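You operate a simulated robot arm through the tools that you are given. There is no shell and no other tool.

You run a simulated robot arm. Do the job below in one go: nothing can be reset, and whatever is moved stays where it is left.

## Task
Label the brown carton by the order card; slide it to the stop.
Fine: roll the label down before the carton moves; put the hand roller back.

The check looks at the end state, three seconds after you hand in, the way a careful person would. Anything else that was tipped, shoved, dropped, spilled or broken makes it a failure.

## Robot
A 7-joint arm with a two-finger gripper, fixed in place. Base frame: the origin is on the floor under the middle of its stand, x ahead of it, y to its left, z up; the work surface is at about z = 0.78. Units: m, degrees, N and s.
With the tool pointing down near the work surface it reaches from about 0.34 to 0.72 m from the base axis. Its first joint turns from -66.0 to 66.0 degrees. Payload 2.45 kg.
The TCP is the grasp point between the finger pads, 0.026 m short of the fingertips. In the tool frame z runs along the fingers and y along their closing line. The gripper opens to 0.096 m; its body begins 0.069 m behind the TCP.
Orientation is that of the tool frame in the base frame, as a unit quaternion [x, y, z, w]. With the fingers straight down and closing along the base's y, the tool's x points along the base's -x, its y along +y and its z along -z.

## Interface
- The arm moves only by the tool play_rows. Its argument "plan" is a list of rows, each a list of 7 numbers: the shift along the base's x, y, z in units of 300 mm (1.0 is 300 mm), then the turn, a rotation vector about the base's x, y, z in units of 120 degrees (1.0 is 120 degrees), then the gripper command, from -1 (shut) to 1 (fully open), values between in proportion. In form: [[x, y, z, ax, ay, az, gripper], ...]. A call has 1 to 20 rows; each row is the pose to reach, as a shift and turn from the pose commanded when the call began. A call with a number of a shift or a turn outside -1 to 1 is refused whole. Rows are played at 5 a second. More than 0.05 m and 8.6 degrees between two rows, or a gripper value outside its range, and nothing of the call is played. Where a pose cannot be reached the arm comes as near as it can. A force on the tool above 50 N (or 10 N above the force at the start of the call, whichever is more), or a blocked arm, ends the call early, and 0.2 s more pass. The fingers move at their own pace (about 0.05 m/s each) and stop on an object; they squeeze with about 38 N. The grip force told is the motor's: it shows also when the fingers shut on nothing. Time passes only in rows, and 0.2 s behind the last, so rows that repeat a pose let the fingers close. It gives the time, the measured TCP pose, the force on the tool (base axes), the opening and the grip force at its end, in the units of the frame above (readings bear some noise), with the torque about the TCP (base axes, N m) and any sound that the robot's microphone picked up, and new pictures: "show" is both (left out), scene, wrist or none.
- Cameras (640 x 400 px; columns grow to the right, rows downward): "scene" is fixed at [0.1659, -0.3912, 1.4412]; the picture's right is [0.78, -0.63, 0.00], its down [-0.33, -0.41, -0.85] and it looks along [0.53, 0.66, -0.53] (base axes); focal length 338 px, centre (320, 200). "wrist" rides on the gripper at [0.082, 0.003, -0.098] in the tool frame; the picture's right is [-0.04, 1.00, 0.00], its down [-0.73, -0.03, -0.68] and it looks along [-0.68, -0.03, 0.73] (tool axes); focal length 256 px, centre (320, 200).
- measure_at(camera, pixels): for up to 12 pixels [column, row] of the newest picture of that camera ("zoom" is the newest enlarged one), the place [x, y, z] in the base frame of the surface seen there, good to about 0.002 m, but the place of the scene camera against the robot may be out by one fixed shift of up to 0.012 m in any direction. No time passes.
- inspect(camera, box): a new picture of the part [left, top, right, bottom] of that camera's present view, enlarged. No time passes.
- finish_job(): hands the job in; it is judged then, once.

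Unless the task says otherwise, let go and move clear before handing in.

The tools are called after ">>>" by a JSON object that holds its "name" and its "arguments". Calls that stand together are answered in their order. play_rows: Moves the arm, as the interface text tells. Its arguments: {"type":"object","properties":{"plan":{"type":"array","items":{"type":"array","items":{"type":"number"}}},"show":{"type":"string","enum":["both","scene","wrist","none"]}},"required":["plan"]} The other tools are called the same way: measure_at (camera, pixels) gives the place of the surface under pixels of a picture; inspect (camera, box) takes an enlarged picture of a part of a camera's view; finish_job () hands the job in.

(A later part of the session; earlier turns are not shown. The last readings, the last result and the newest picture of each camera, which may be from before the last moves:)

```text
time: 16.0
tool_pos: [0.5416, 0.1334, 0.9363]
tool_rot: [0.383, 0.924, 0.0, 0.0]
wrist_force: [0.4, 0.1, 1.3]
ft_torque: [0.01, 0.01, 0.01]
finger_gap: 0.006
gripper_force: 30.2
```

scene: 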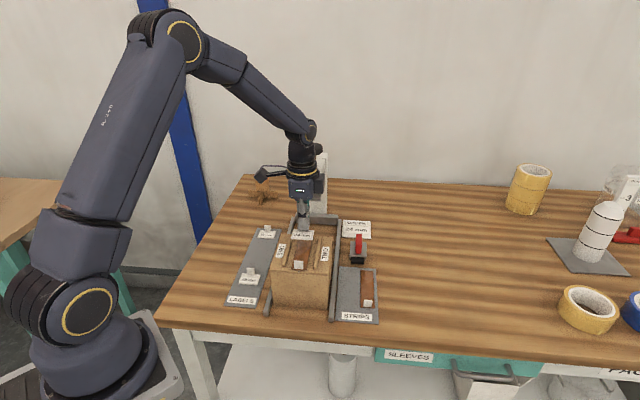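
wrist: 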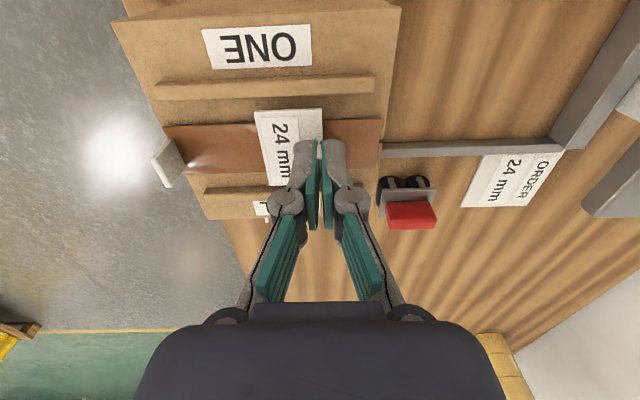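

The force reads 1.3 N in z, about noise level, so contact may just be starting. I'll take another small step.

>>> {"name": "play_rows", "arguments": {"plan": [[0, 0, -0.0017, 0, 0, 0, -1], [0, 0, -0.0034, 0, 0, 0, -1], [0, 0, -0.0034, 0, 0, 0, -1]], "show": "none"}}

>>> {"name": "inspect", "arguments": {"camera": "wrist", "box": [140, 60, 400, 230]}}

>>> {"name": "inspect", "arguments": {"camera": "scene", "box": [265, 205, 345, 285]}}

```text
time: 16.8
tool_pos: [0.5433, 0.1325, 0.9349]
tool_rot: [0.383, 0.924, 0.0, -0.001]
wrist_force: [-0.5, 0.3, 1.0]
ft_torque: [-0.02, -0.01, 0.01]
finger_gap: 0.0059
gripper_force: 29.7
```

```text
2.35 times, centred on (270, 145) of wrist
```

zoom: 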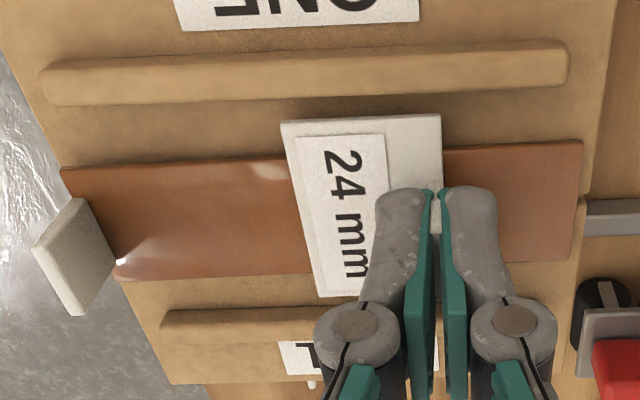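

```text
5.00 times, centred on (305, 245) of scene
```

zoom: 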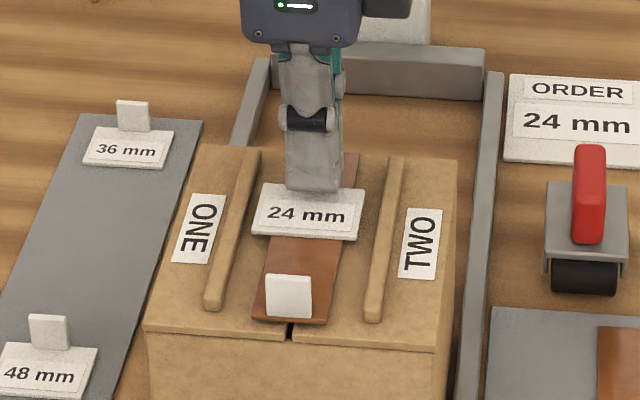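

The label is very close to the strip but the force is still small. I'll measure label top against strip height to see the remaining gap.

>>> {"name": "measure_at", "arguments": {"camera": "wrist", "pixels": [[262, 118], [300, 112], [312, 112], [270, 150], [275, 165], [248, 135], [335, 130], [240, 150], [345, 140], [230, 125]]}}

>>> {"name": "play_rows", "arguments": {"plan": [[0, 0, -0.0017, 0, 0, 0, -1], [0, 0, -0.0034, 0, 0, 0, -1], [0, 0, -0.0034, 0, 0, 0, -1]], "show": "none"}}

```text
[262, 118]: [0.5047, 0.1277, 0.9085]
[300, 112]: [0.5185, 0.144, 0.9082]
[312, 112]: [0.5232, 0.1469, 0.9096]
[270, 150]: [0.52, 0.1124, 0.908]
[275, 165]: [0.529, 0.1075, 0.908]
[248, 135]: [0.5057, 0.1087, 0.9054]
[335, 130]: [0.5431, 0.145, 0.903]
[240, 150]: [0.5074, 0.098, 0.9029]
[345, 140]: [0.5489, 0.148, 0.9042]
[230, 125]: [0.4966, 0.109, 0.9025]
```

```text
time: 17.6
tool_pos: [0.5426, 0.1328, 0.9345]
tool_rot: [0.383, 0.924, 0.0, 0.0]
wrist_force: [-0.6, 0.1, 4.4]
ft_torque: [-0.02, 0.02, 0.03]
finger_gap: 0.0058
gripper_force: 31.0
```

Contact is confirmed at 4.4 N upward. I'll press very slightly more to tack the label, then open the fingers.

>>> {"name": "play_rows", "arguments": {"plan": [[0, 0, -0.0015, 0, 0, 0, -1], [0, 0, -0.0015, 0, 0, 0, -1]], "show": "none"}}

>>> {"name": "play_rows", "arguments": {"plan": [[0, 0, 0.0015, 0, 0, 0, -0.6], [0, 0, 0.0025, 0, 0, 0, -0.4], [0, 0, 0.0025, 0, 0, 0, -0.2], [0, 0, 0.0025, 0, 0, 0, 0], [0, 0, 0.0025, 0, 0, 0, 0]], "show": "both"}}

```text
time: 18.2
tool_pos: [0.5419, 0.1336, 0.9344]
tool_rot: [0.383, 0.924, 0.0, 0.0]
wrist_force: [0.4, -0.4, 8.2]
ft_torque: [-0.02, 0.03, 0.01]
finger_gap: 0.0059
gripper_force: 30.0
```

```text
time: 19.4
tool_pos: [0.5422, 0.1334, 0.9349]
tool_rot: [0.383, 0.924, -0.001, 0.0]
wrist_force: [0.2, -0.5, -0.1]
ft_torque: [-0.01, 0.02, -0.01]
finger_gap: 0.0476
gripper_force: 0.2
```

scene: 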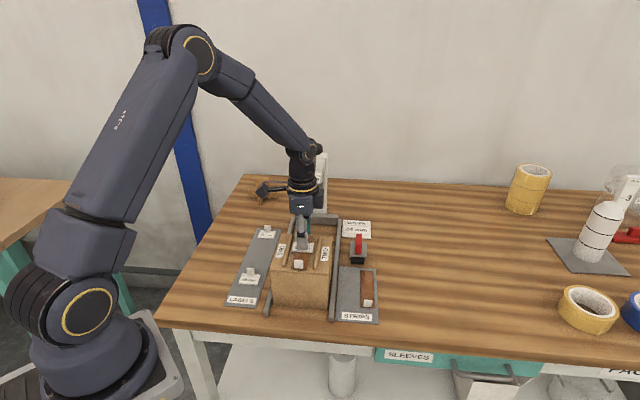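
wrist: 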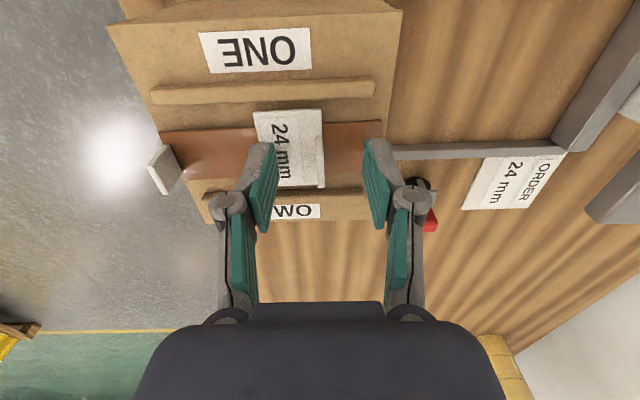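

The label lies flat on the strip between the ribs and the fingers are clear of the tab. I'll lift straight up, rotate back to the channel heading, and hover over the roller handle.

>>> {"name": "play_rows", "arguments": {"plan": [[0, 0, 0.1, 0, 0, 0, 0.1], [0, 0, 0.22, 0, 0, 0, 0.1], [0.045, -0.0085, 0.22, 0, 0, 0.0625, 0.1], [0.09, -0.017, 0.22, 0, 0, 0.125, 0.1], [0.135, -0.0254, 0.22, 0, 0, 0.1875, 0.1], [0.18, -0.0339, 0.22, 0, 0, 0.25, 0.1], [0.225, -0.0424, 0.22, 0, 0, 0.3125, 0.1], [0.27, -0.0508, 0.22, 0, 0, 0.375, 0.1], [0.315, -0.0593, 0.22, 0, 0, 0.4375, 0.1], [0.36, -0.0678, 0.22, 0, 0, 0.5, 0.1], [0.405, -0.0763, 0.17, 0, 0, 0.5625, 0.1], [0.45, -0.0847, 0.12, 0, 0, 0.625, 0.1], [0.495, -0.0932, 0.07, 0, 0, 0.6875, 0.1], [0.54, -0.1017, 0.0207, 0, 0, 0.75, 0.1], [0.54, -0.1017, 0.0207, 0, 0, 0.75, 0.1]], "show": "both"}}

```text
time: 22.6
tool_pos: [0.704, 0.1016, 0.9417]
tool_rot: [-0.383, 0.924, 0.0, 0.0]
wrist_force: [0.6, 0.2, -0.3]
ft_torque: [-0.02, 0.0, -0.01]
finger_gap: 0.0532
gripper_force: 0.1
```

scene: 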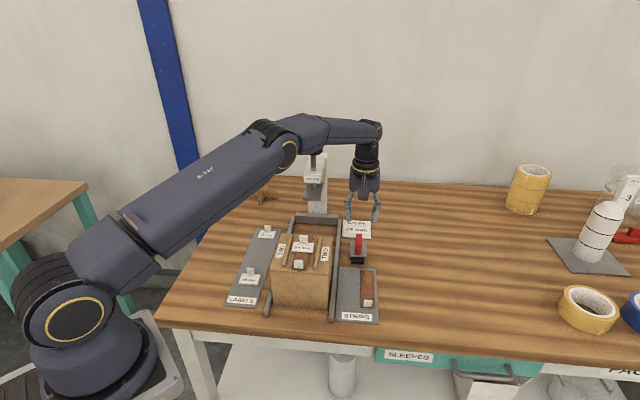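
wrist: 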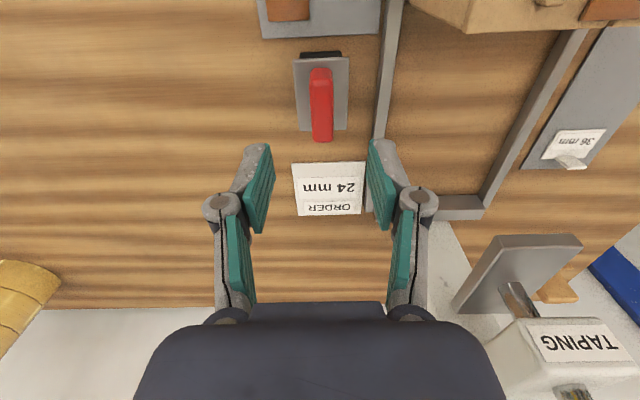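

I'm hovering over the roller, with the handle at about (321,105) near the gripper's centre line. I'll measure the roller precisely for grasping and for putting it back later, and check the label on the carton.

>>> {"name": "inspect", "arguments": {"camera": "wrist", "box": [270, 30, 380, 225]}}

>>> {"name": "measure_at", "arguments": {"camera": "wrist", "pixels": [[297, 62], [346, 60], [346, 127], [302, 130], [321, 54], [314, 85], [330, 85], [315, 135], [330, 135], [322, 110], [316, 75], [327, 75]]}}

>>> {"name": "inspect", "arguments": {"camera": "scene", "box": [265, 215, 375, 285]}}

>>> {"name": "measure_at", "arguments": {"camera": "scene", "pixels": [[293, 252], [314, 254], [304, 247], [304, 240], [303, 264], [279, 248], [328, 253], [358, 243], [348, 258], [367, 260], [352, 240], [367, 241]]}}

```text
2.05 times, centred on (325, 128) of wrist
```

zoom: 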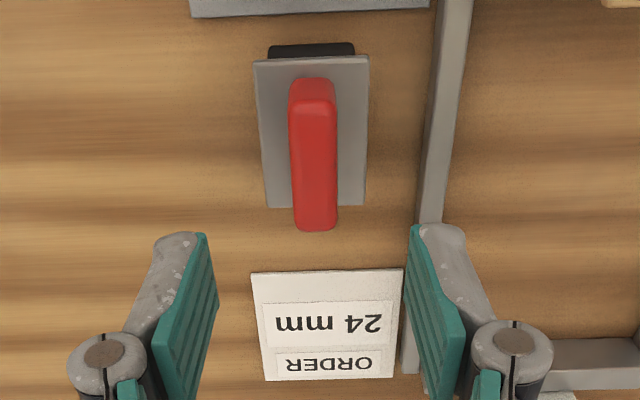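

```text
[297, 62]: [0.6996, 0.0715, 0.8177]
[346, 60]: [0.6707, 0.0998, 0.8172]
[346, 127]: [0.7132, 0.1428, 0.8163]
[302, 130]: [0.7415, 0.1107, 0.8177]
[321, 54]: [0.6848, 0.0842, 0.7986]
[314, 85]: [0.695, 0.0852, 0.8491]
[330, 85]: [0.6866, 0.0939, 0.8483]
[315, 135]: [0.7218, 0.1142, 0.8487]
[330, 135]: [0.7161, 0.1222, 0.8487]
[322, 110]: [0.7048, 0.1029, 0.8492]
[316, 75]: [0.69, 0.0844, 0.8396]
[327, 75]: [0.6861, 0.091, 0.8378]
```

```text
5.71 times, centred on (320, 250) of scene
```

zoom: 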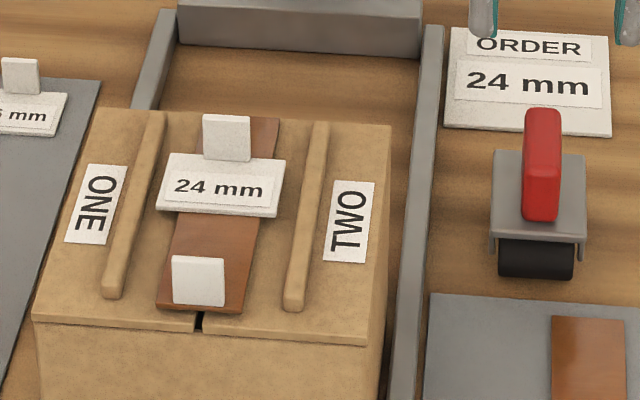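

```text
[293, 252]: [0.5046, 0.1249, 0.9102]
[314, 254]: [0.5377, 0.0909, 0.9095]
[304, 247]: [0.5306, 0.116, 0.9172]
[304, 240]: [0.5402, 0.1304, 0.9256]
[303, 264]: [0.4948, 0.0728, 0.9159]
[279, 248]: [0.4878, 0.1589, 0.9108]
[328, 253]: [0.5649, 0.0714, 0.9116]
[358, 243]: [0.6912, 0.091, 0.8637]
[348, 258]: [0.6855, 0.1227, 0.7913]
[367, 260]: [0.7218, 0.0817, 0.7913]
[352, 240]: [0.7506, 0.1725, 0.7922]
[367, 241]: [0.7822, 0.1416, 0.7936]
```

The label sits flat and square on the strip, and the handle is centred at about f 0.5735, l -0.4255 with top z ≈ 0.849. I'll descend around the handle.

>>> {"name": "play_rows", "arguments": {"plan": [[0.003, 0.003, -0.1, 0, 0, 0, 0.1], [0.006, 0.006, -0.2, 0, 0, 0, 0.1], [0.006, 0.006, -0.27, 0, 0, 0, 0.1], [0.006, 0.006, -0.313, 0, 0, 0, 0.1], [0.006, 0.006, -0.313, 0, 0, 0, 0.1]], "show": "both"}}

```text
time: 23.8
tool_pos: [0.7059, 0.104, 0.846]
tool_rot: [-0.383, 0.924, -0.001, 0.0]
wrist_force: [-0.3, -0.9, -1.0]
ft_torque: [0.01, 0.01, 0.0]
finger_gap: 0.0528
gripper_force: 0.1
```

scene: 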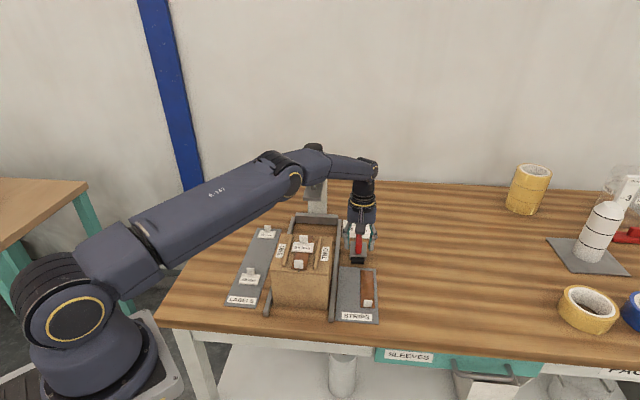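
wrist: 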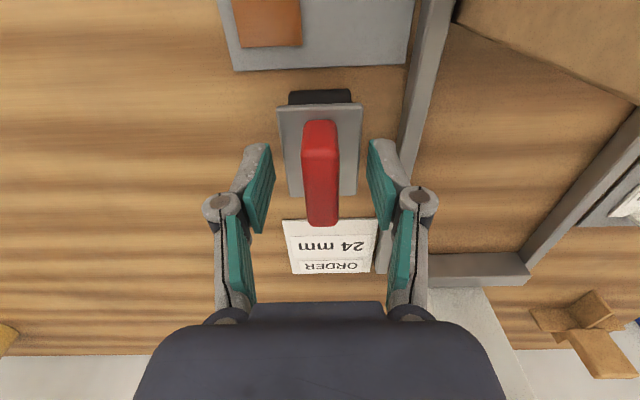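

The fingers straddle the red handle symmetrically. I'll close the gripper.

>>> {"name": "play_rows", "arguments": {"plan": [[0, 0, 0, 0, 0, 0, -1], [0, 0, 0, 0, 0, 0, -1], [0, 0, 0, 0, 0, 0, -1], [0, 0, 0, 0, 0, 0, -1]], "show": "wrist"}}

```text
time: 24.8
tool_pos: [0.7046, 0.1026, 0.8458]
tool_rot: [-0.382, 0.924, 0.0, 0.0]
wrist_force: [-0.6, 0.6, -0.7]
ft_torque: [0.06, 0.03, 0.0]
finger_gap: 0.0173
gripper_force: 38.5
```

wrist: 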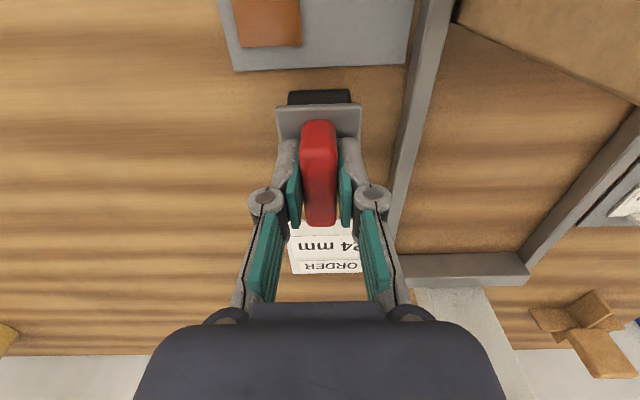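

The handle is gripped (17.3 mm gap). I'll lift the roller, carry it over the carton and turn it 90°, so both rollers can run sideways along the label's 52 mm width without hitting its tab.

>>> {"name": "play_rows", "arguments": {"plan": [[0, 0, 0.06, 0, 0, 0, -1], [0, 0, 0.18, 0, 0, 0, -1], [0, 0, 0.32, 0, 0, 0, -1], [0, 0, 0.46, 0, 0, 0, -1], [0, 0, 0.613, 0, 0, 0, -1], [0, 0, 0.613, 0, 0, 0, -1]], "show": "both"}}

```text
time: 26.2
tool_pos: [0.7062, 0.1045, 1.0313]
tool_rot: [-0.383, 0.924, 0.0, 0.0]
wrist_force: [-0.1, -0.2, -1.7]
ft_torque: [0.01, 0.01, -0.02]
finger_gap: 0.0174
gripper_force: 37.7
```

scene: 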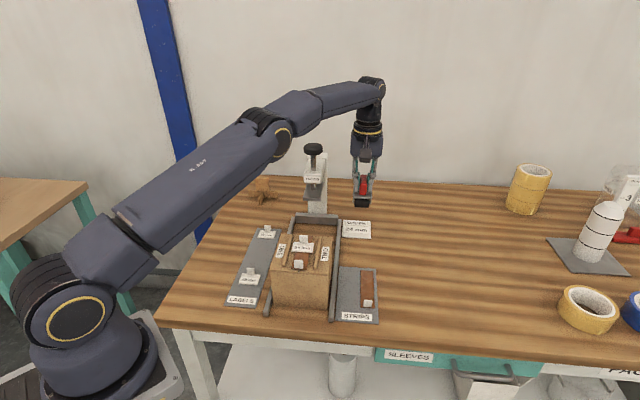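
wrist: 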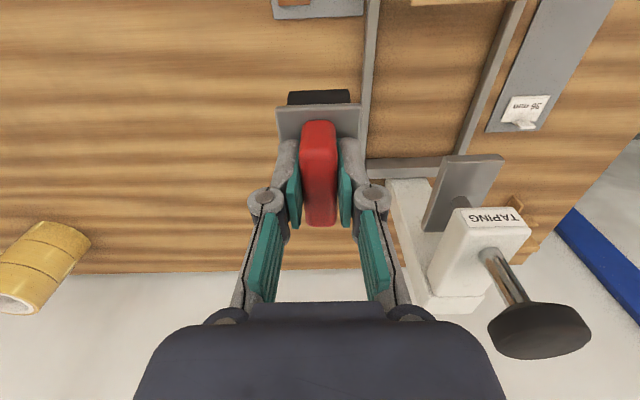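

The roller is held level and clear. I'll swing it over the carton while turning it -90°, staying at z ≈ 1.03 until the end.

>>> {"name": "play_rows", "arguments": {"plan": [[-0.0512, 0.0027, 0, 0, 0, -0.0625, -1], [-0.1024, 0.0053, 0, 0, 0, -0.125, -1], [-0.1536, 0.008, 0, 0, 0, -0.1875, -1], [-0.2048, 0.0107, 0, 0, 0, -0.25, -1], [-0.256, 0.0133, 0, 0, 0, -0.3125, -1], [-0.3072, 0.016, 0, 0, 0, -0.375, -1], [-0.3583, 0.0187, 0, 0, 0, -0.4375, -1], [-0.4095, 0.0213, 0, 0, 0, -0.5, -1], [-0.4607, 0.024, 0, 0, 0, -0.5625, -1], [-0.5119, 0.0267, 0, 0, 0, -0.625, -1], [-0.5631, 0.0293, -0.04, 0, 0, -0.6875, -1], [-0.6143, 0.032, -0.083, 0, 0, -0.75, -1], [-0.6143, 0.032, -0.083, 0, 0, -0.75, -1]], "show": "both"}}

```text
time: 29.0
tool_pos: [0.5208, 0.1132, 1.007]
tool_rot: [0.384, 0.923, 0.0, 0.0]
wrist_force: [-0.1, 1.0, -1.3]
ft_torque: [0.0, -0.01, -0.01]
finger_gap: 0.0173
gripper_force: 38.3
```

scene: 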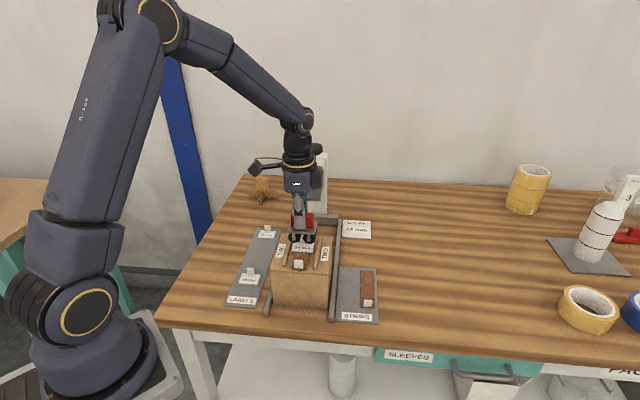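
wrist: 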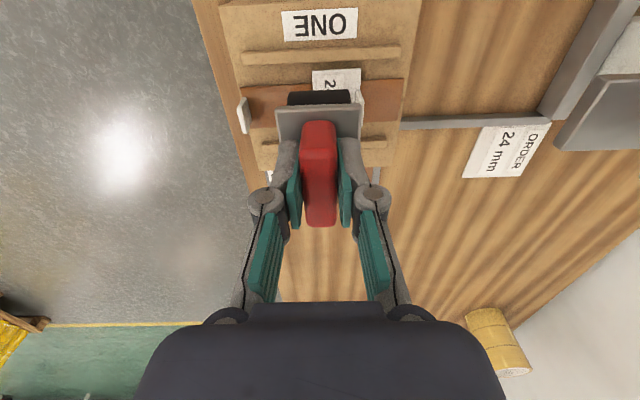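

The roller now sits over the label, turned crosswise. I'll zoom in to check the roller against the label tab and the label's current position before lowering.

>>> {"name": "inspect", "arguments": {"camera": "wrist", "box": [220, 30, 420, 180]}}

>>> {"name": "inspect", "arguments": {"camera": "scene", "box": [265, 200, 345, 280]}}

>>> {"name": "measure_at", "arguments": {"camera": "wrist", "pixels": [[315, 75], [358, 72], [360, 92], [362, 97], [293, 97], [346, 97], [280, 115], [360, 113], [288, 107], [351, 105], [245, 110], [318, 85]]}}

```text
2.67 times, centred on (320, 105) of wrist
```

zoom: 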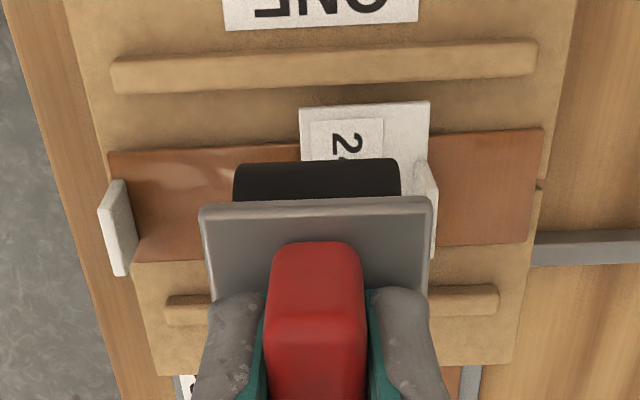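

```text
5.00 times, centred on (305, 240) of scene
```

zoom: 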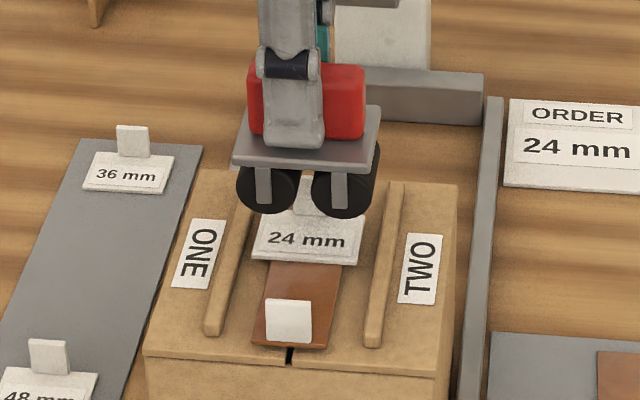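

```text
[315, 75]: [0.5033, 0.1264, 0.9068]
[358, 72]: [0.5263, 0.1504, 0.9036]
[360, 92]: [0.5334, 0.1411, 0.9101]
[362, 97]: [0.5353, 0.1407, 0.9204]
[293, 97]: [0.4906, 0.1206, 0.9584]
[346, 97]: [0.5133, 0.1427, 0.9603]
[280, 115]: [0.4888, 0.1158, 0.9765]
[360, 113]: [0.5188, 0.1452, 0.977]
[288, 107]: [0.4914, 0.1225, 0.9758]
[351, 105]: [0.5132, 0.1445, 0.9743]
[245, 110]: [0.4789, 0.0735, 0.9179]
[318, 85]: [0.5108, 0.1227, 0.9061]
```

The roller's wheels (f ≈ 0.429–0.466) clear the label tab at 0.475, and both wheels sit within the label's width. I'll shift 2 mm forward and lower toward contact.

>>> {"name": "play_rows", "arguments": {"plan": [[0.0047, 0.0047, -0.03, 0, 0, 0, -1], [0.0047, 0.0047, -0.06, 0, 0, 0, -1], [0.0047, 0.0047, -0.09, 0, 0, 0, -1], [0.0047, 0.0047, -0.095, 0, 0, 0, -1], [0.0047, 0.0047, -0.1, 0, 0, 0, -1], [0.0047, 0.0047, -0.1, 0, 0, 0, -1]], "show": "wrist"}}

>>> {"name": "inspect", "arguments": {"camera": "scene", "box": [265, 200, 345, 280]}}

```text
time: 30.4
tool_pos: [0.5233, 0.1151, 0.9745]
tool_rot: [0.382, 0.924, 0.0, 0.0]
wrist_force: [0.4, 0.5, -2.0]
ft_torque: [-0.03, 0.0, 0.0]
finger_gap: 0.0173
gripper_force: 38.2
```

wrist: 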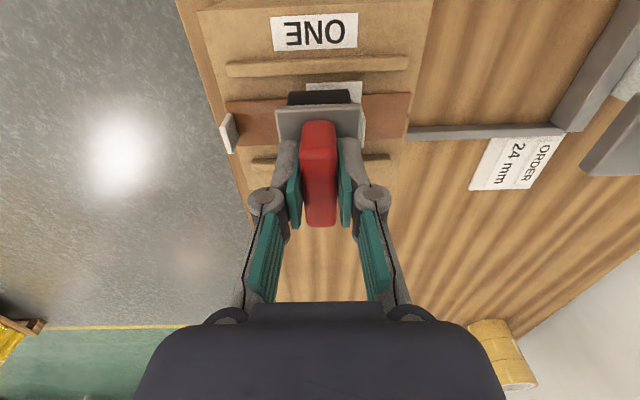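

```text
5.00 times, centred on (305, 240) of scene
```

zoom: 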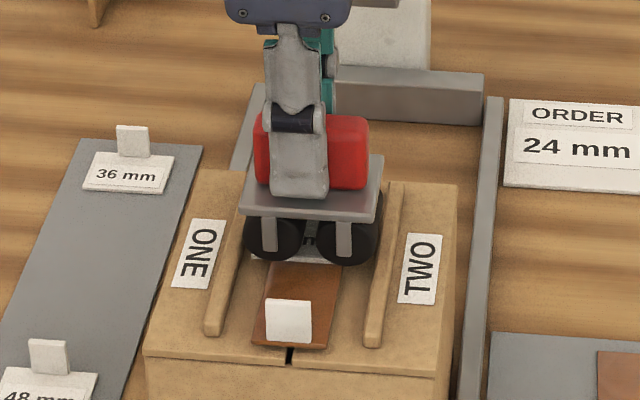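

Not yet in contact (force still shows only the roller's weight, about -2 N). I'll step down 0.5 mm at a time until the force turns upward.

>>> {"name": "play_rows", "arguments": {"plan": [[0, 0, -0.0017, 0, 0, 0, -1], [0, 0, -0.0034, 0, 0, 0, -1], [0, 0, -0.005, 0, 0, 0, -1], [0, 0, -0.0067, 0, 0, 0, -1], [0, 0, -0.0067, 0, 0, 0, -1]], "show": "none"}}

```text
time: 31.6
tool_pos: [0.5239, 0.1156, 0.9748]
tool_rot: [0.382, 0.924, 0.0, 0.0]
wrist_force: [-0.3, 0.5, -1.1]
ft_torque: [0.0, -0.01, -0.03]
finger_gap: 0.0173
gripper_force: 37.7
```

>>> {"name": "play_rows", "arguments": {"plan": [[0, 0, -0.0017, 0, 0, 0, -1], [0, 0, -0.0034, 0, 0, 0, -1], [0, 0, -0.0034, 0, 0, 0, -1]], "show": "none"}}

```text
time: 32.4
tool_pos: [0.5234, 0.1149, 0.9729]
tool_rot: [0.383, 0.924, 0.0, 0.0]
wrist_force: [-0.2, 0.3, -0.9]
ft_torque: [0.0, -0.01, -0.01]
finger_gap: 0.0172
gripper_force: 37.7
```

Force is still about -1 N, so I keep stepping down.

>>> {"name": "play_rows", "arguments": {"plan": [[0, 0, -0.0017, 0, 0, 0, -1], [0, 0, -0.0034, 0, 0, 0, -1], [0, 0, -0.0034, 0, 0, 0, -1]], "show": "none"}}

```text
time: 33.2
tool_pos: [0.5235, 0.1151, 0.9725]
tool_rot: [0.383, 0.924, 0.0, 0.0]
wrist_force: [-0.2, -0.2, -0.9]
ft_torque: [-0.01, 0.0, 0.0]
finger_gap: 0.0173
gripper_force: 37.3
```

>>> {"name": "play_rows", "arguments": {"plan": [[0, 0, -0.0017, 0, 0, 0, -1], [0, 0, -0.0034, 0, 0, 0, -1], [0, 0, -0.0034, 0, 0, 0, -1]], "show": "wrist"}}

>>> {"name": "inspect", "arguments": {"camera": "wrist", "box": [220, 40, 420, 190]}}

>>> {"name": "inspect", "arguments": {"camera": "scene", "box": [285, 225, 335, 265]}}

```text
time: 34.0
tool_pos: [0.5245, 0.1153, 0.971]
tool_rot: [0.382, 0.924, 0.0, 0.0]
wrist_force: [0.0, -0.5, -0.6]
ft_torque: [-0.03, 0.02, 0.05]
finger_gap: 0.0173
gripper_force: 37.8
```

wrist: 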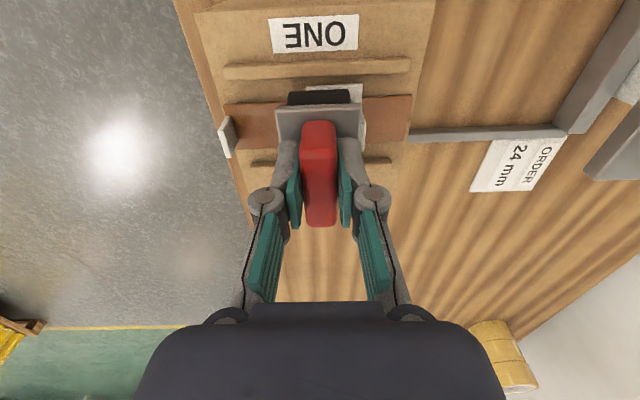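

```text
2.67 times, centred on (320, 115) of wrist
```

zoom: 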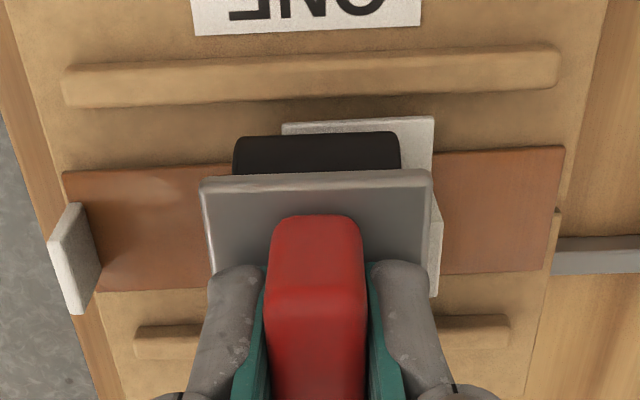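

```text
10.00 times, centred on (310, 245) of scene
```

zoom: 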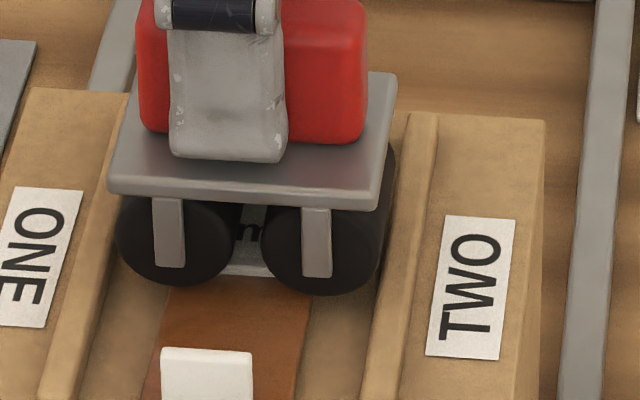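

The wheels look nearly touching the label. I'll keep stepping down gently.

>>> {"name": "play_rows", "arguments": {"plan": [[0, 0, -0.0017, 0, 0, 0, -1], [0, 0, -0.0034, 0, 0, 0, -1], [0, 0, -0.0034, 0, 0, 0, -1]], "show": "none"}}

```text
time: 34.8
tool_pos: [0.5246, 0.1159, 0.9696]
tool_rot: [0.383, 0.924, 0.001, 0.001]
wrist_force: [0.5, 0.4, 6.3]
ft_torque: [-0.05, 0.05, -0.04]
finger_gap: 0.0175
gripper_force: 38.4
```

Contact reached at about 6 N up, with balanced torque. I'll press a little more and make a short first stroke sideways, then check that the label stays put.

>>> {"name": "play_rows", "arguments": {"plan": [[0, 0, -0.0025, 0, 0, 0, -1], [-0.007, 0.007, -0.0025, 0, 0, 0, -1], [-0.014, 0.014, -0.0025, 0, 0, 0, -1], [-0.021, 0.021, -0.0025, 0, 0, 0, -1], [-0.021, 0.021, -0.0025, 0, 0, 0, -1]], "show": "wrist"}}

>>> {"name": "inspect", "arguments": {"camera": "wrist", "box": [220, 40, 420, 190]}}

>>> {"name": "inspect", "arguments": {"camera": "scene", "box": [285, 225, 335, 265]}}

```text
time: 36.0
tool_pos: [0.5166, 0.1221, 0.9695]
tool_rot: [0.382, 0.924, 0.001, 0.001]
wrist_force: [1.2, 0.5, 13.5]
ft_torque: [-0.07, -0.17, -0.04]
finger_gap: 0.0172
gripper_force: 38.1
```

wrist: 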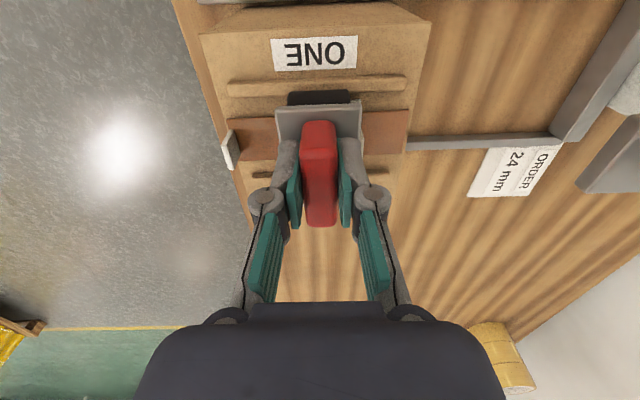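

```text
2.67 times, centred on (320, 115) of wrist
```

zoom: 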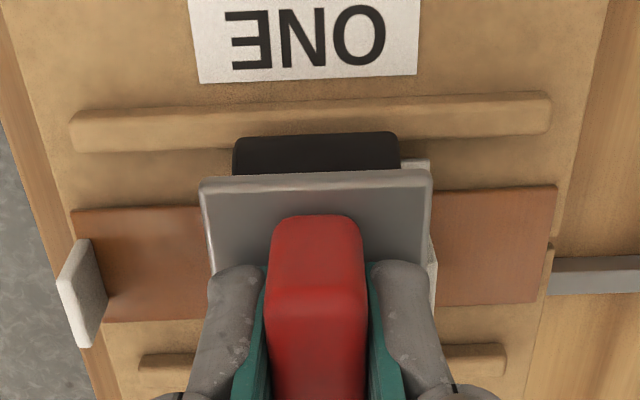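

```text
10.00 times, centred on (310, 245) of scene
```

zoom: 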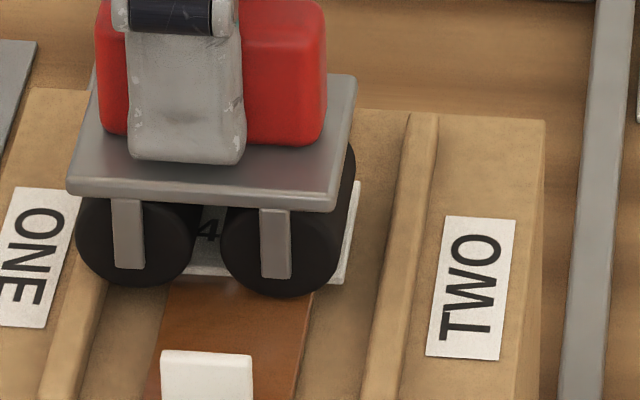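

The label did not move under the stroke and the push is 13.5 N. I'll roll the full width, ±15 mm each way, so the two wheels between them cover the whole label.

>>> {"name": "play_rows", "arguments": {"plan": [[-0.007, 0.007, 0, 0, 0, 0, -1], [-0.0142, 0.0142, 0, 0, 0, 0, -1], [-0.006, 0.006, 0, 0, 0, 0, -1], [0.003, -0.003, 0, 0, 0, 0, -1], [0.012, -0.012, 0, 0, 0, 0, -1], [0.021, -0.021, 0, 0, 0, 0, -1], [0.03, -0.03, 0, 0, 0, 0, -1], [0.039, -0.039, 0, 0, 0, 0, -1], [0.048, -0.048, 0, 0, 0, 0, -1], [0.056, -0.056, 0, 0, 0, 0, -1], [0.056, -0.056, 0, 0, 0, 0, -1]], "show": "wrist"}}

>>> {"name": "inspect", "arguments": {"camera": "scene", "box": [285, 225, 335, 265]}}

>>> {"name": "inspect", "arguments": {"camera": "wrist", "box": [220, 40, 420, 190]}}

```text
time: 38.4
tool_pos: [0.5341, 0.1045, 0.9696]
tool_rot: [0.383, 0.924, 0.0, 0.0]
wrist_force: [-1.3, -0.1, 26.4]
ft_torque: [-0.34, -0.39, -0.03]
finger_gap: 0.0174
gripper_force: 38.3
```

wrist: 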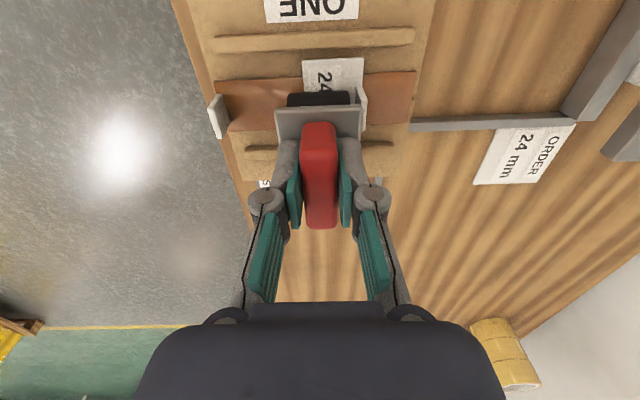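

```text
10.00 times, centred on (310, 245) of scene
```

zoom: 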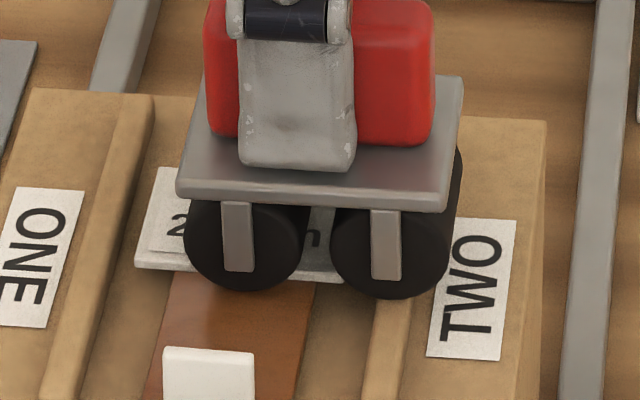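

```text
2.67 times, centred on (320, 115) of wrist
```

zoom: 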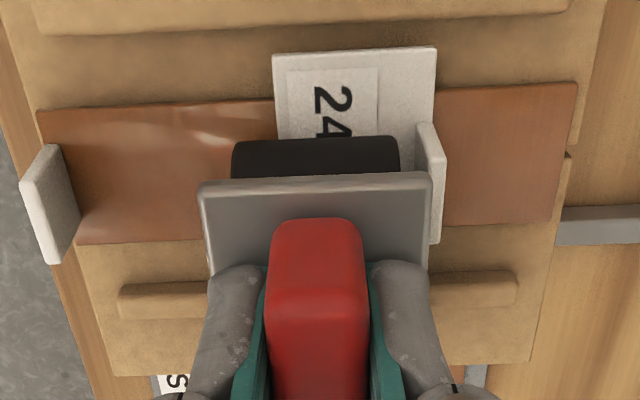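

The label is still in place; the force rose to 26 N where a wheel met the rib. I'll roll back across to the other side and return to the centre.

>>> {"name": "play_rows", "arguments": {"plan": [[-0.009, 0.009, 0, 0, 0, 0, -1], [-0.018, 0.018, 0, 0, 0, 0, -1], [-0.027, 0.027, 0, 0, 0, 0, -1], [-0.036, 0.036, 0, 0, 0, 0, -1], [-0.045, 0.045, 0, 0, 0, 0, -1], [-0.054, 0.054, 0, 0, 0, 0, -1], [-0.063, 0.063, 0, 0, 0, 0, -1], [-0.07, 0.07, 0, 0, 0, 0, -1], [-0.063, 0.063, 0, 0, 0, 0, -1], [-0.054, 0.054, 0, 0, 0, 0, -1], [-0.045, 0.045, 0, 0, 0, 0, -1], [-0.036, 0.036, 0, 0, 0, 0, -1], [-0.036, 0.036, 0, 0, 0, 0, -1]], "show": "wrist"}}

```text
time: 41.2
tool_pos: [0.5235, 0.1143, 0.9699]
tool_rot: [0.384, 0.924, 0.0, 0.0]
wrist_force: [0.5, -0.4, -2.0]
ft_torque: [-0.02, 0.02, -0.04]
finger_gap: 0.0176
gripper_force: 37.7
```

wrist: 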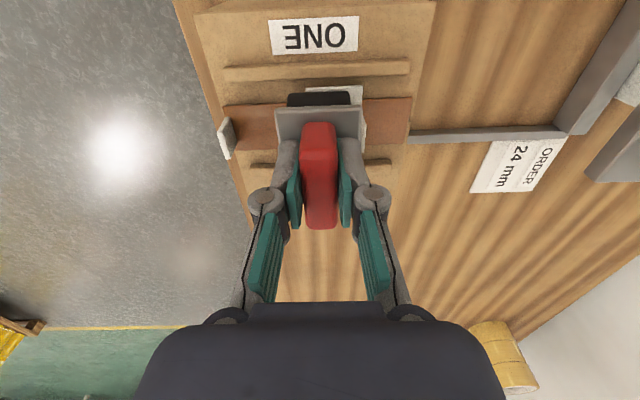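

Force is back to about -2 N, so the roller lost contact (it probably slipped up slightly in the grip when a wheel hit the rib). I'll press down again in small steps and repeat strokes that stay within the label.

>>> {"name": "play_rows", "arguments": {"plan": [[0, 0, -0.0017, 0, 0, 0, -1], [0, 0, -0.0034, 0, 0, 0, -1], [0, 0, -0.0034, 0, 0, 0, -1]], "show": "none"}}

```text
time: 42.0
tool_pos: [0.5227, 0.1153, 0.9694]
tool_rot: [0.383, 0.924, 0.0, 0.0]
wrist_force: [-0.4, -0.3, 0.8]
ft_torque: [-0.02, 0.02, 0.01]
finger_gap: 0.0172
gripper_force: 38.4
```

>>> {"name": "play_rows", "arguments": {"plan": [[0, 0, -0.0017, 0, 0, 0, -1], [0, 0, -0.0034, 0, 0, 0, -1], [0, 0, -0.0034, 0, 0, 0, -1]], "show": "none"}}

```text
time: 42.8
tool_pos: [0.5235, 0.1153, 0.9687]
tool_rot: [0.382, 0.924, 0.0, 0.001]
wrist_force: [0.3, -0.9, 8.3]
ft_torque: [-0.05, 0.05, 0.01]
finger_gap: 0.0173
gripper_force: 37.7
```

Contact again at 8 N. I'll press to about 12 N and make several strokes of ±11 mm.

>>> {"name": "play_rows", "arguments": {"plan": [[0, 0, -0.0015, 0, 0, 0, -1], [-0.009, 0.009, -0.0015, 0, 0, 0, -1], [-0.018, 0.018, -0.0015, 0, 0, 0, -1], [-0.026, 0.026, -0.0015, 0, 0, 0, -1], [-0.018, 0.018, -0.0015, 0, 0, 0, -1], [-0.009, 0.009, -0.0015, 0, 0, 0, -1], [0, 0, -0.0015, 0, 0, 0, -1], [0.009, -0.009, -0.0015, 0, 0, 0, -1], [0.018, -0.018, -0.0015, 0, 0, 0, -1], [0.026, -0.026, -0.0015, 0, 0, 0, -1], [0.026, -0.026, -0.0015, 0, 0, 0, -1]], "show": "none"}}

>>> {"name": "play_rows", "arguments": {"plan": [[-0.009, 0.009, 0, 0, 0, 0, -1], [-0.018, 0.018, 0, 0, 0, 0, -1], [-0.026, 0.026, 0, 0, 0, 0, -1], [-0.035, 0.035, 0, 0, 0, 0, -1], [-0.044, 0.044, 0, 0, 0, 0, -1], [-0.052, 0.052, 0, 0, 0, 0, -1], [-0.044, 0.044, 0, 0, 0, 0, -1], [-0.035, 0.035, 0, 0, 0, 0, -1], [-0.026, 0.026, 0, 0, 0, 0, -1], [-0.026, 0.026, 0, 0, 0, 0, -1]], "show": "wrist"}}

```text
time: 45.2
tool_pos: [0.5299, 0.1062, 0.9675]
tool_rot: [0.382, 0.924, 0.001, 0.0]
wrist_force: [-0.8, 1.6, 25.9]
ft_torque: [0.32, 0.27, 0.02]
finger_gap: 0.0173
gripper_force: 37.9
```

```text
time: 47.4
tool_pos: [0.5228, 0.1157, 0.967]
tool_rot: [0.383, 0.924, 0.0, 0.0]
wrist_force: [0.2, 0.6, 29.2]
ft_torque: [0.09, -0.05, 0.01]
finger_gap: 0.0172
gripper_force: 38.3
```

wrist: 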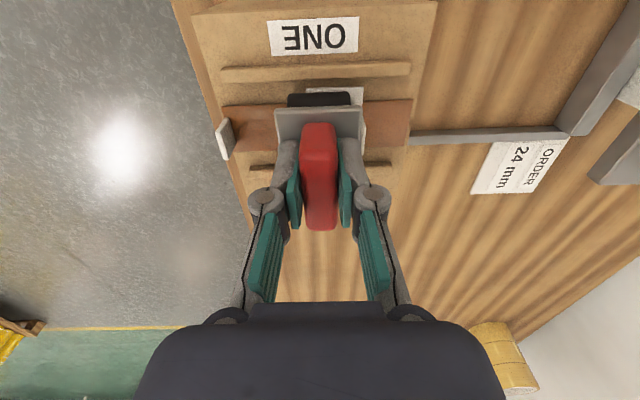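

The roller is pressing at 29 N at the centre, so the label has been well rolled across its width. I'll lift off and inspect the label.

>>> {"name": "play_rows", "arguments": {"plan": [[0, 0, 0.03, 0, 0, 0, -1], [0, 0, 0.12, 0, 0, 0, -1], [0, 0, 0.22, 0, 0, 0, -1], [-0.06, -0.06, 0.22, 0, 0, 0, -1], [-0.12, -0.12, 0.22, 0, 0, 0, -1], [-0.12, -0.12, 0.22, 0, 0, 0, -1]], "show": "both"}}

>>> {"name": "inspect", "arguments": {"camera": "scene", "box": [265, 215, 345, 275]}}

>>> {"name": "inspect", "arguments": {"camera": "wrist", "box": [250, 20, 450, 170]}}

```text
time: 48.8
tool_pos: [0.4874, 0.0791, 1.0336]
tool_rot: [0.383, 0.924, 0.0, 0.001]
wrist_force: [-0.2, -0.4, -1.9]
ft_torque: [0.03, 0.0, 0.0]
finger_gap: 0.0173
gripper_force: 37.7
```

scene: 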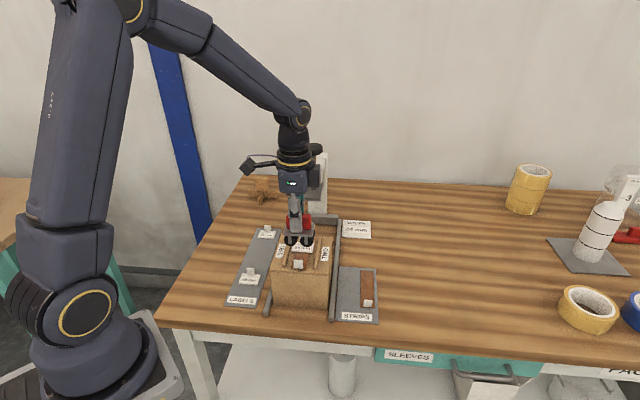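
wrist: 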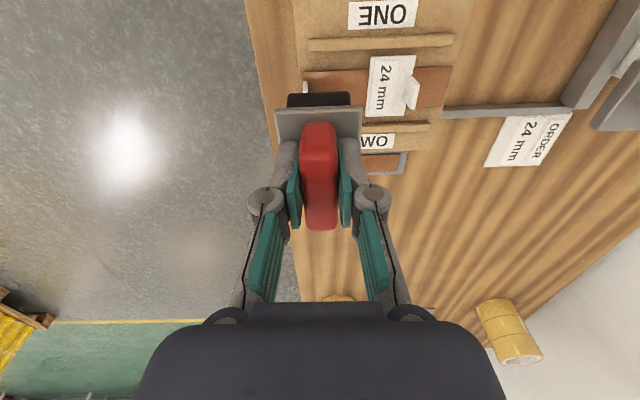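

```text
6.67 times, centred on (305, 245) of scene
```

zoom: 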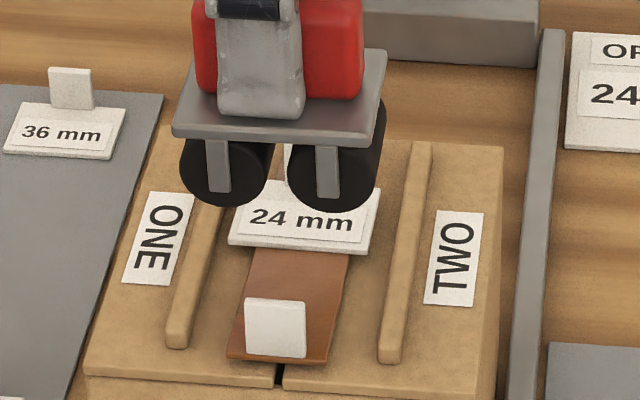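

```text
2.67 times, centred on (350, 95) of wrist
```

zoom: 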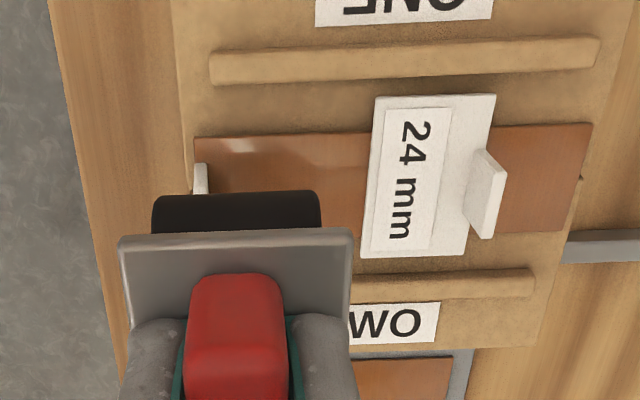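

The label is still flat and in place. I'll measure it and the carton to confirm nothing shifted.

>>> {"name": "measure_at", "arguments": {"camera": "wrist", "pixels": [[372, 58], [403, 57], [368, 114], [392, 113], [380, 85], [400, 86], [413, 79], [315, 44], [445, 40], [420, 126], [435, 105], [360, 80]]}}

>>> {"name": "measure_at", "arguments": {"camera": "scene", "pixels": [[277, 264], [303, 267], [331, 270], [294, 252], [314, 255], [303, 290], [326, 290], [280, 290]]}}

```text
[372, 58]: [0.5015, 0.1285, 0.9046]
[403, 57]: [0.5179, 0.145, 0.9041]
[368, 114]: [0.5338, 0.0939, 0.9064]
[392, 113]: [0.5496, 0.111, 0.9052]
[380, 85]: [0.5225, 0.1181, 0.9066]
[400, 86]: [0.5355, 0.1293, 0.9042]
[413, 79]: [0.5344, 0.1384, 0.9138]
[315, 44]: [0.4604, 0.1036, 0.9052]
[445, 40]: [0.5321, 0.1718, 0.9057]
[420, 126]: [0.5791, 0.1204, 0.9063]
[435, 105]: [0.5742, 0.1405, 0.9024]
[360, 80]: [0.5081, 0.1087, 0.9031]
```

```text
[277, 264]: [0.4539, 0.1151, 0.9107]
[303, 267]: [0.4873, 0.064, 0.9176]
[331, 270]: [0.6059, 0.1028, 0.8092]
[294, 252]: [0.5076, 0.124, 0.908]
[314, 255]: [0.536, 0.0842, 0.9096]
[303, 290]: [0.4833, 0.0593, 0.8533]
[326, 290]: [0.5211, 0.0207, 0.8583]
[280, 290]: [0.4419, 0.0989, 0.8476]
```

Carton and label are unchanged: the near face still measures (0.483, 0.059) and the label top is about 0.905. I'll carry the roller back over its spot, turning it back by +90°.

>>> {"name": "play_rows", "arguments": {"plan": [[0.0609, 0.0069, 0, 0, 0, 0.0625, -1], [0.1218, 0.0137, 0, 0, 0, 0.125, -1], [0.1827, 0.0206, 0, 0, 0, 0.1875, -1], [0.2436, 0.0274, 0, 0, 0, 0.25, -1], [0.3045, 0.0343, 0, 0, 0, 0.3125, -1], [0.3654, 0.0412, 0, 0, 0, 0.375, -1], [0.4262, 0.048, 0, 0, 0, 0.4375, -1], [0.4871, 0.0549, 0, 0, 0, 0.5, -1], [0.548, 0.0617, 0, 0, 0, 0.5625, -1], [0.6089, 0.0686, 0, 0, 0, 0.625, -1], [0.6698, 0.0754, -0.05, 0, 0, 0.6875, -1], [0.7307, 0.0823, -0.15, 0, 0, 0.75, -1], [0.7307, 0.0823, -0.28, 0, 0, 0.75, -1], [0.7307, 0.0823, -0.4, 0, 0, 0.75, -1], [0.7307, 0.0823, -0.4, 0, 0, 0.75, -1]], "show": "both"}}

```text
time: 52.0
tool_pos: [0.7058, 0.1033, 0.9112]
tool_rot: [-0.382, 0.924, -0.001, 0.001]
wrist_force: [-1.0, 0.5, -1.1]
ft_torque: [-0.01, 0.02, 0.02]
finger_gap: 0.0171
gripper_force: 37.8
```

scene: 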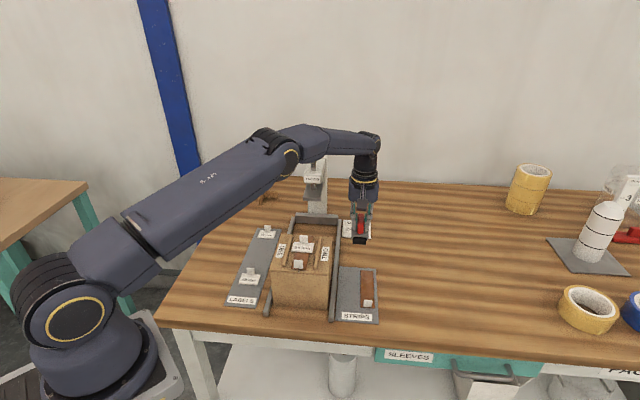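
wrist: 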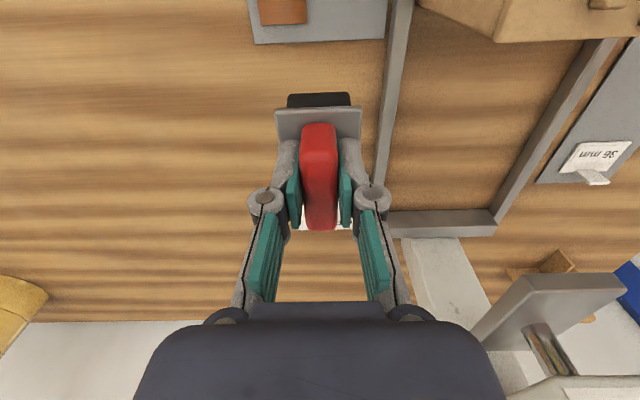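

The roller is back above its spot, heading aligned. I'll lower to just above the table and then feel for contact.

>>> {"name": "play_rows", "arguments": {"plan": [[0, 0, -0.07, 0, 0, 0, -1], [0, 0, -0.14, 0, 0, 0, -1], [0, 0, -0.19, 0, 0, 0, -1], [0, 0, -0.205, 0, 0, 0, -1], [0, 0, -0.212, 0, 0, 0, -1], [0, 0, -0.212, 0, 0, 0, -1]], "show": "wrist"}}

>>> {"name": "measure_at", "arguments": {"camera": "wrist", "pixels": [[279, 112], [358, 112], [320, 98], [300, 112], [340, 112], [312, 160], [328, 160], [250, 40], [384, 30]]}}

>>> {"name": "inspect", "arguments": {"camera": "scene", "box": [335, 220, 385, 280]}}

```text
time: 53.4
tool_pos: [0.7072, 0.1043, 0.8494]
tool_rot: [-0.383, 0.924, 0.0, 0.001]
wrist_force: [0.0, -0.1, -1.4]
ft_torque: [0.02, 0.0, 0.01]
finger_gap: 0.0175
gripper_force: 38.1
```

wrist: 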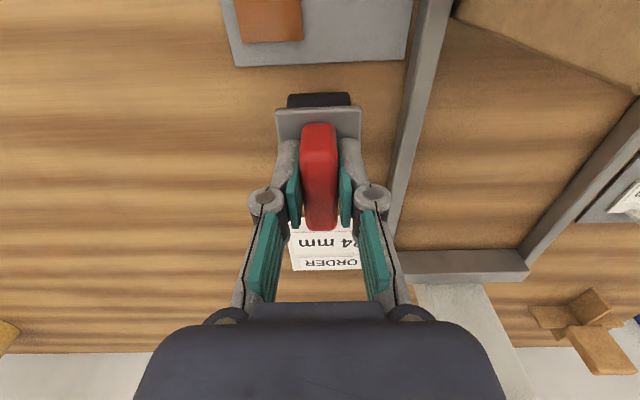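

```text
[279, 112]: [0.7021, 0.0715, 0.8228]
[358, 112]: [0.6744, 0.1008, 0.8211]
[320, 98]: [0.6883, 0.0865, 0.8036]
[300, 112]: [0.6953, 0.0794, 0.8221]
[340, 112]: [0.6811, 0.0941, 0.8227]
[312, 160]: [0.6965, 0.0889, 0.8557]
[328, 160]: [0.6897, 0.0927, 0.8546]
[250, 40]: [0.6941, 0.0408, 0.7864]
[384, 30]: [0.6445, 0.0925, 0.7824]
```

```text
6.67 times, centred on (360, 250) of scene
```

zoom: 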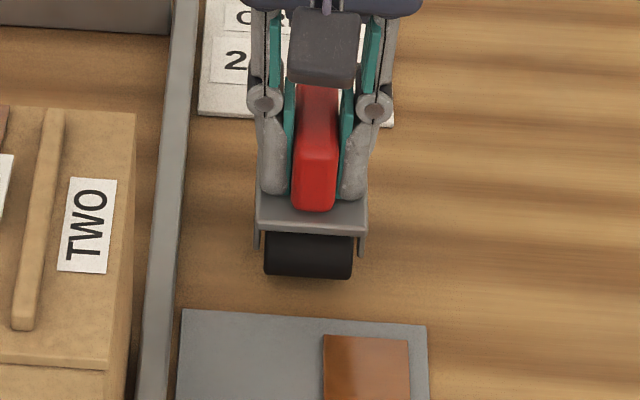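

The plate is about 5 mm above its original height and within about 2 mm of its original spot. I'll correct x by -1.5 mm and lower the rest slowly.

>>> {"name": "play_rows", "arguments": {"plan": [[-0.005, 0, -0.003, 0, 0, 0, -1], [-0.005, 0, -0.006, 0, 0, 0, -1], [-0.005, 0, -0.009, 0, 0, 0, -1], [-0.005, 0, -0.012, 0, 0, 0, -1], [-0.005, 0, -0.012, 0, 0, 0, -1]], "show": "none"}}

```text
time: 54.6
tool_pos: [0.7044, 0.1037, 0.8454]
tool_rot: [-0.383, 0.924, -0.001, -0.001]
wrist_force: [0.4, 0.1, -1.8]
ft_torque: [0.01, -0.01, 0.03]
finger_gap: 0.0174
gripper_force: 37.9
```

>>> {"name": "play_rows", "arguments": {"plan": [[0, 0, -0.002, 0, 0, 0, -1], [0, 0, -0.004, 0, 0, 0, -1], [0, 0, -0.004, 0, 0, 0, -1]], "show": "none"}}

```text
time: 55.4
tool_pos: [0.7037, 0.1034, 0.8447]
tool_rot: [-0.383, 0.924, 0.001, 0.0]
wrist_force: [0.7, 0.7, -1.6]
ft_torque: [0.02, 0.02, 0.0]
finger_gap: 0.0173
gripper_force: 37.9
```

No contact yet (force -1.6 N). I'll take another step down.

>>> {"name": "play_rows", "arguments": {"plan": [[0, 0, -0.002, 0, 0, 0, -1], [0, 0, -0.004, 0, 0, 0, -1], [0, 0, -0.004, 0, 0, 0, -1]], "show": "none"}}

```text
time: 56.2
tool_pos: [0.7045, 0.1042, 0.8433]
tool_rot: [-0.383, 0.924, -0.001, 0.001]
wrist_force: [-1.9, 1.2, 6.5]
ft_torque: [0.02, 0.12, -0.05]
finger_gap: 0.0174
gripper_force: 38.0
```

The roller is on the table (6.5 N up). I'll ease off slightly, open the fingers and check it stands as before.

>>> {"name": "play_rows", "arguments": {"plan": [[0, 0, 0.001, 0, 0, 0, -0.5], [0, 0, 0.001, 0, 0, 0, -0.3], [0, 0, 0.001, 0, 0, 0, -0.1], [0, 0, 0.001, 0, 0, 0, 0.1], [0, 0, 0.001, 0, 0, 0, 0.1]], "show": "wrist"}}

```text
time: 57.4
tool_pos: [0.7032, 0.1041, 0.8434]
tool_rot: [-0.383, 0.924, -0.001, 0.0]
wrist_force: [-0.5, -0.3, -0.2]
ft_torque: [0.0, -0.02, -0.03]
finger_gap: 0.0528
gripper_force: 0.0
```

wrist: 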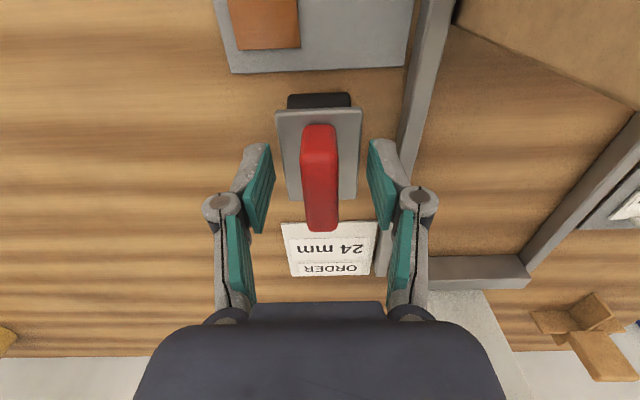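

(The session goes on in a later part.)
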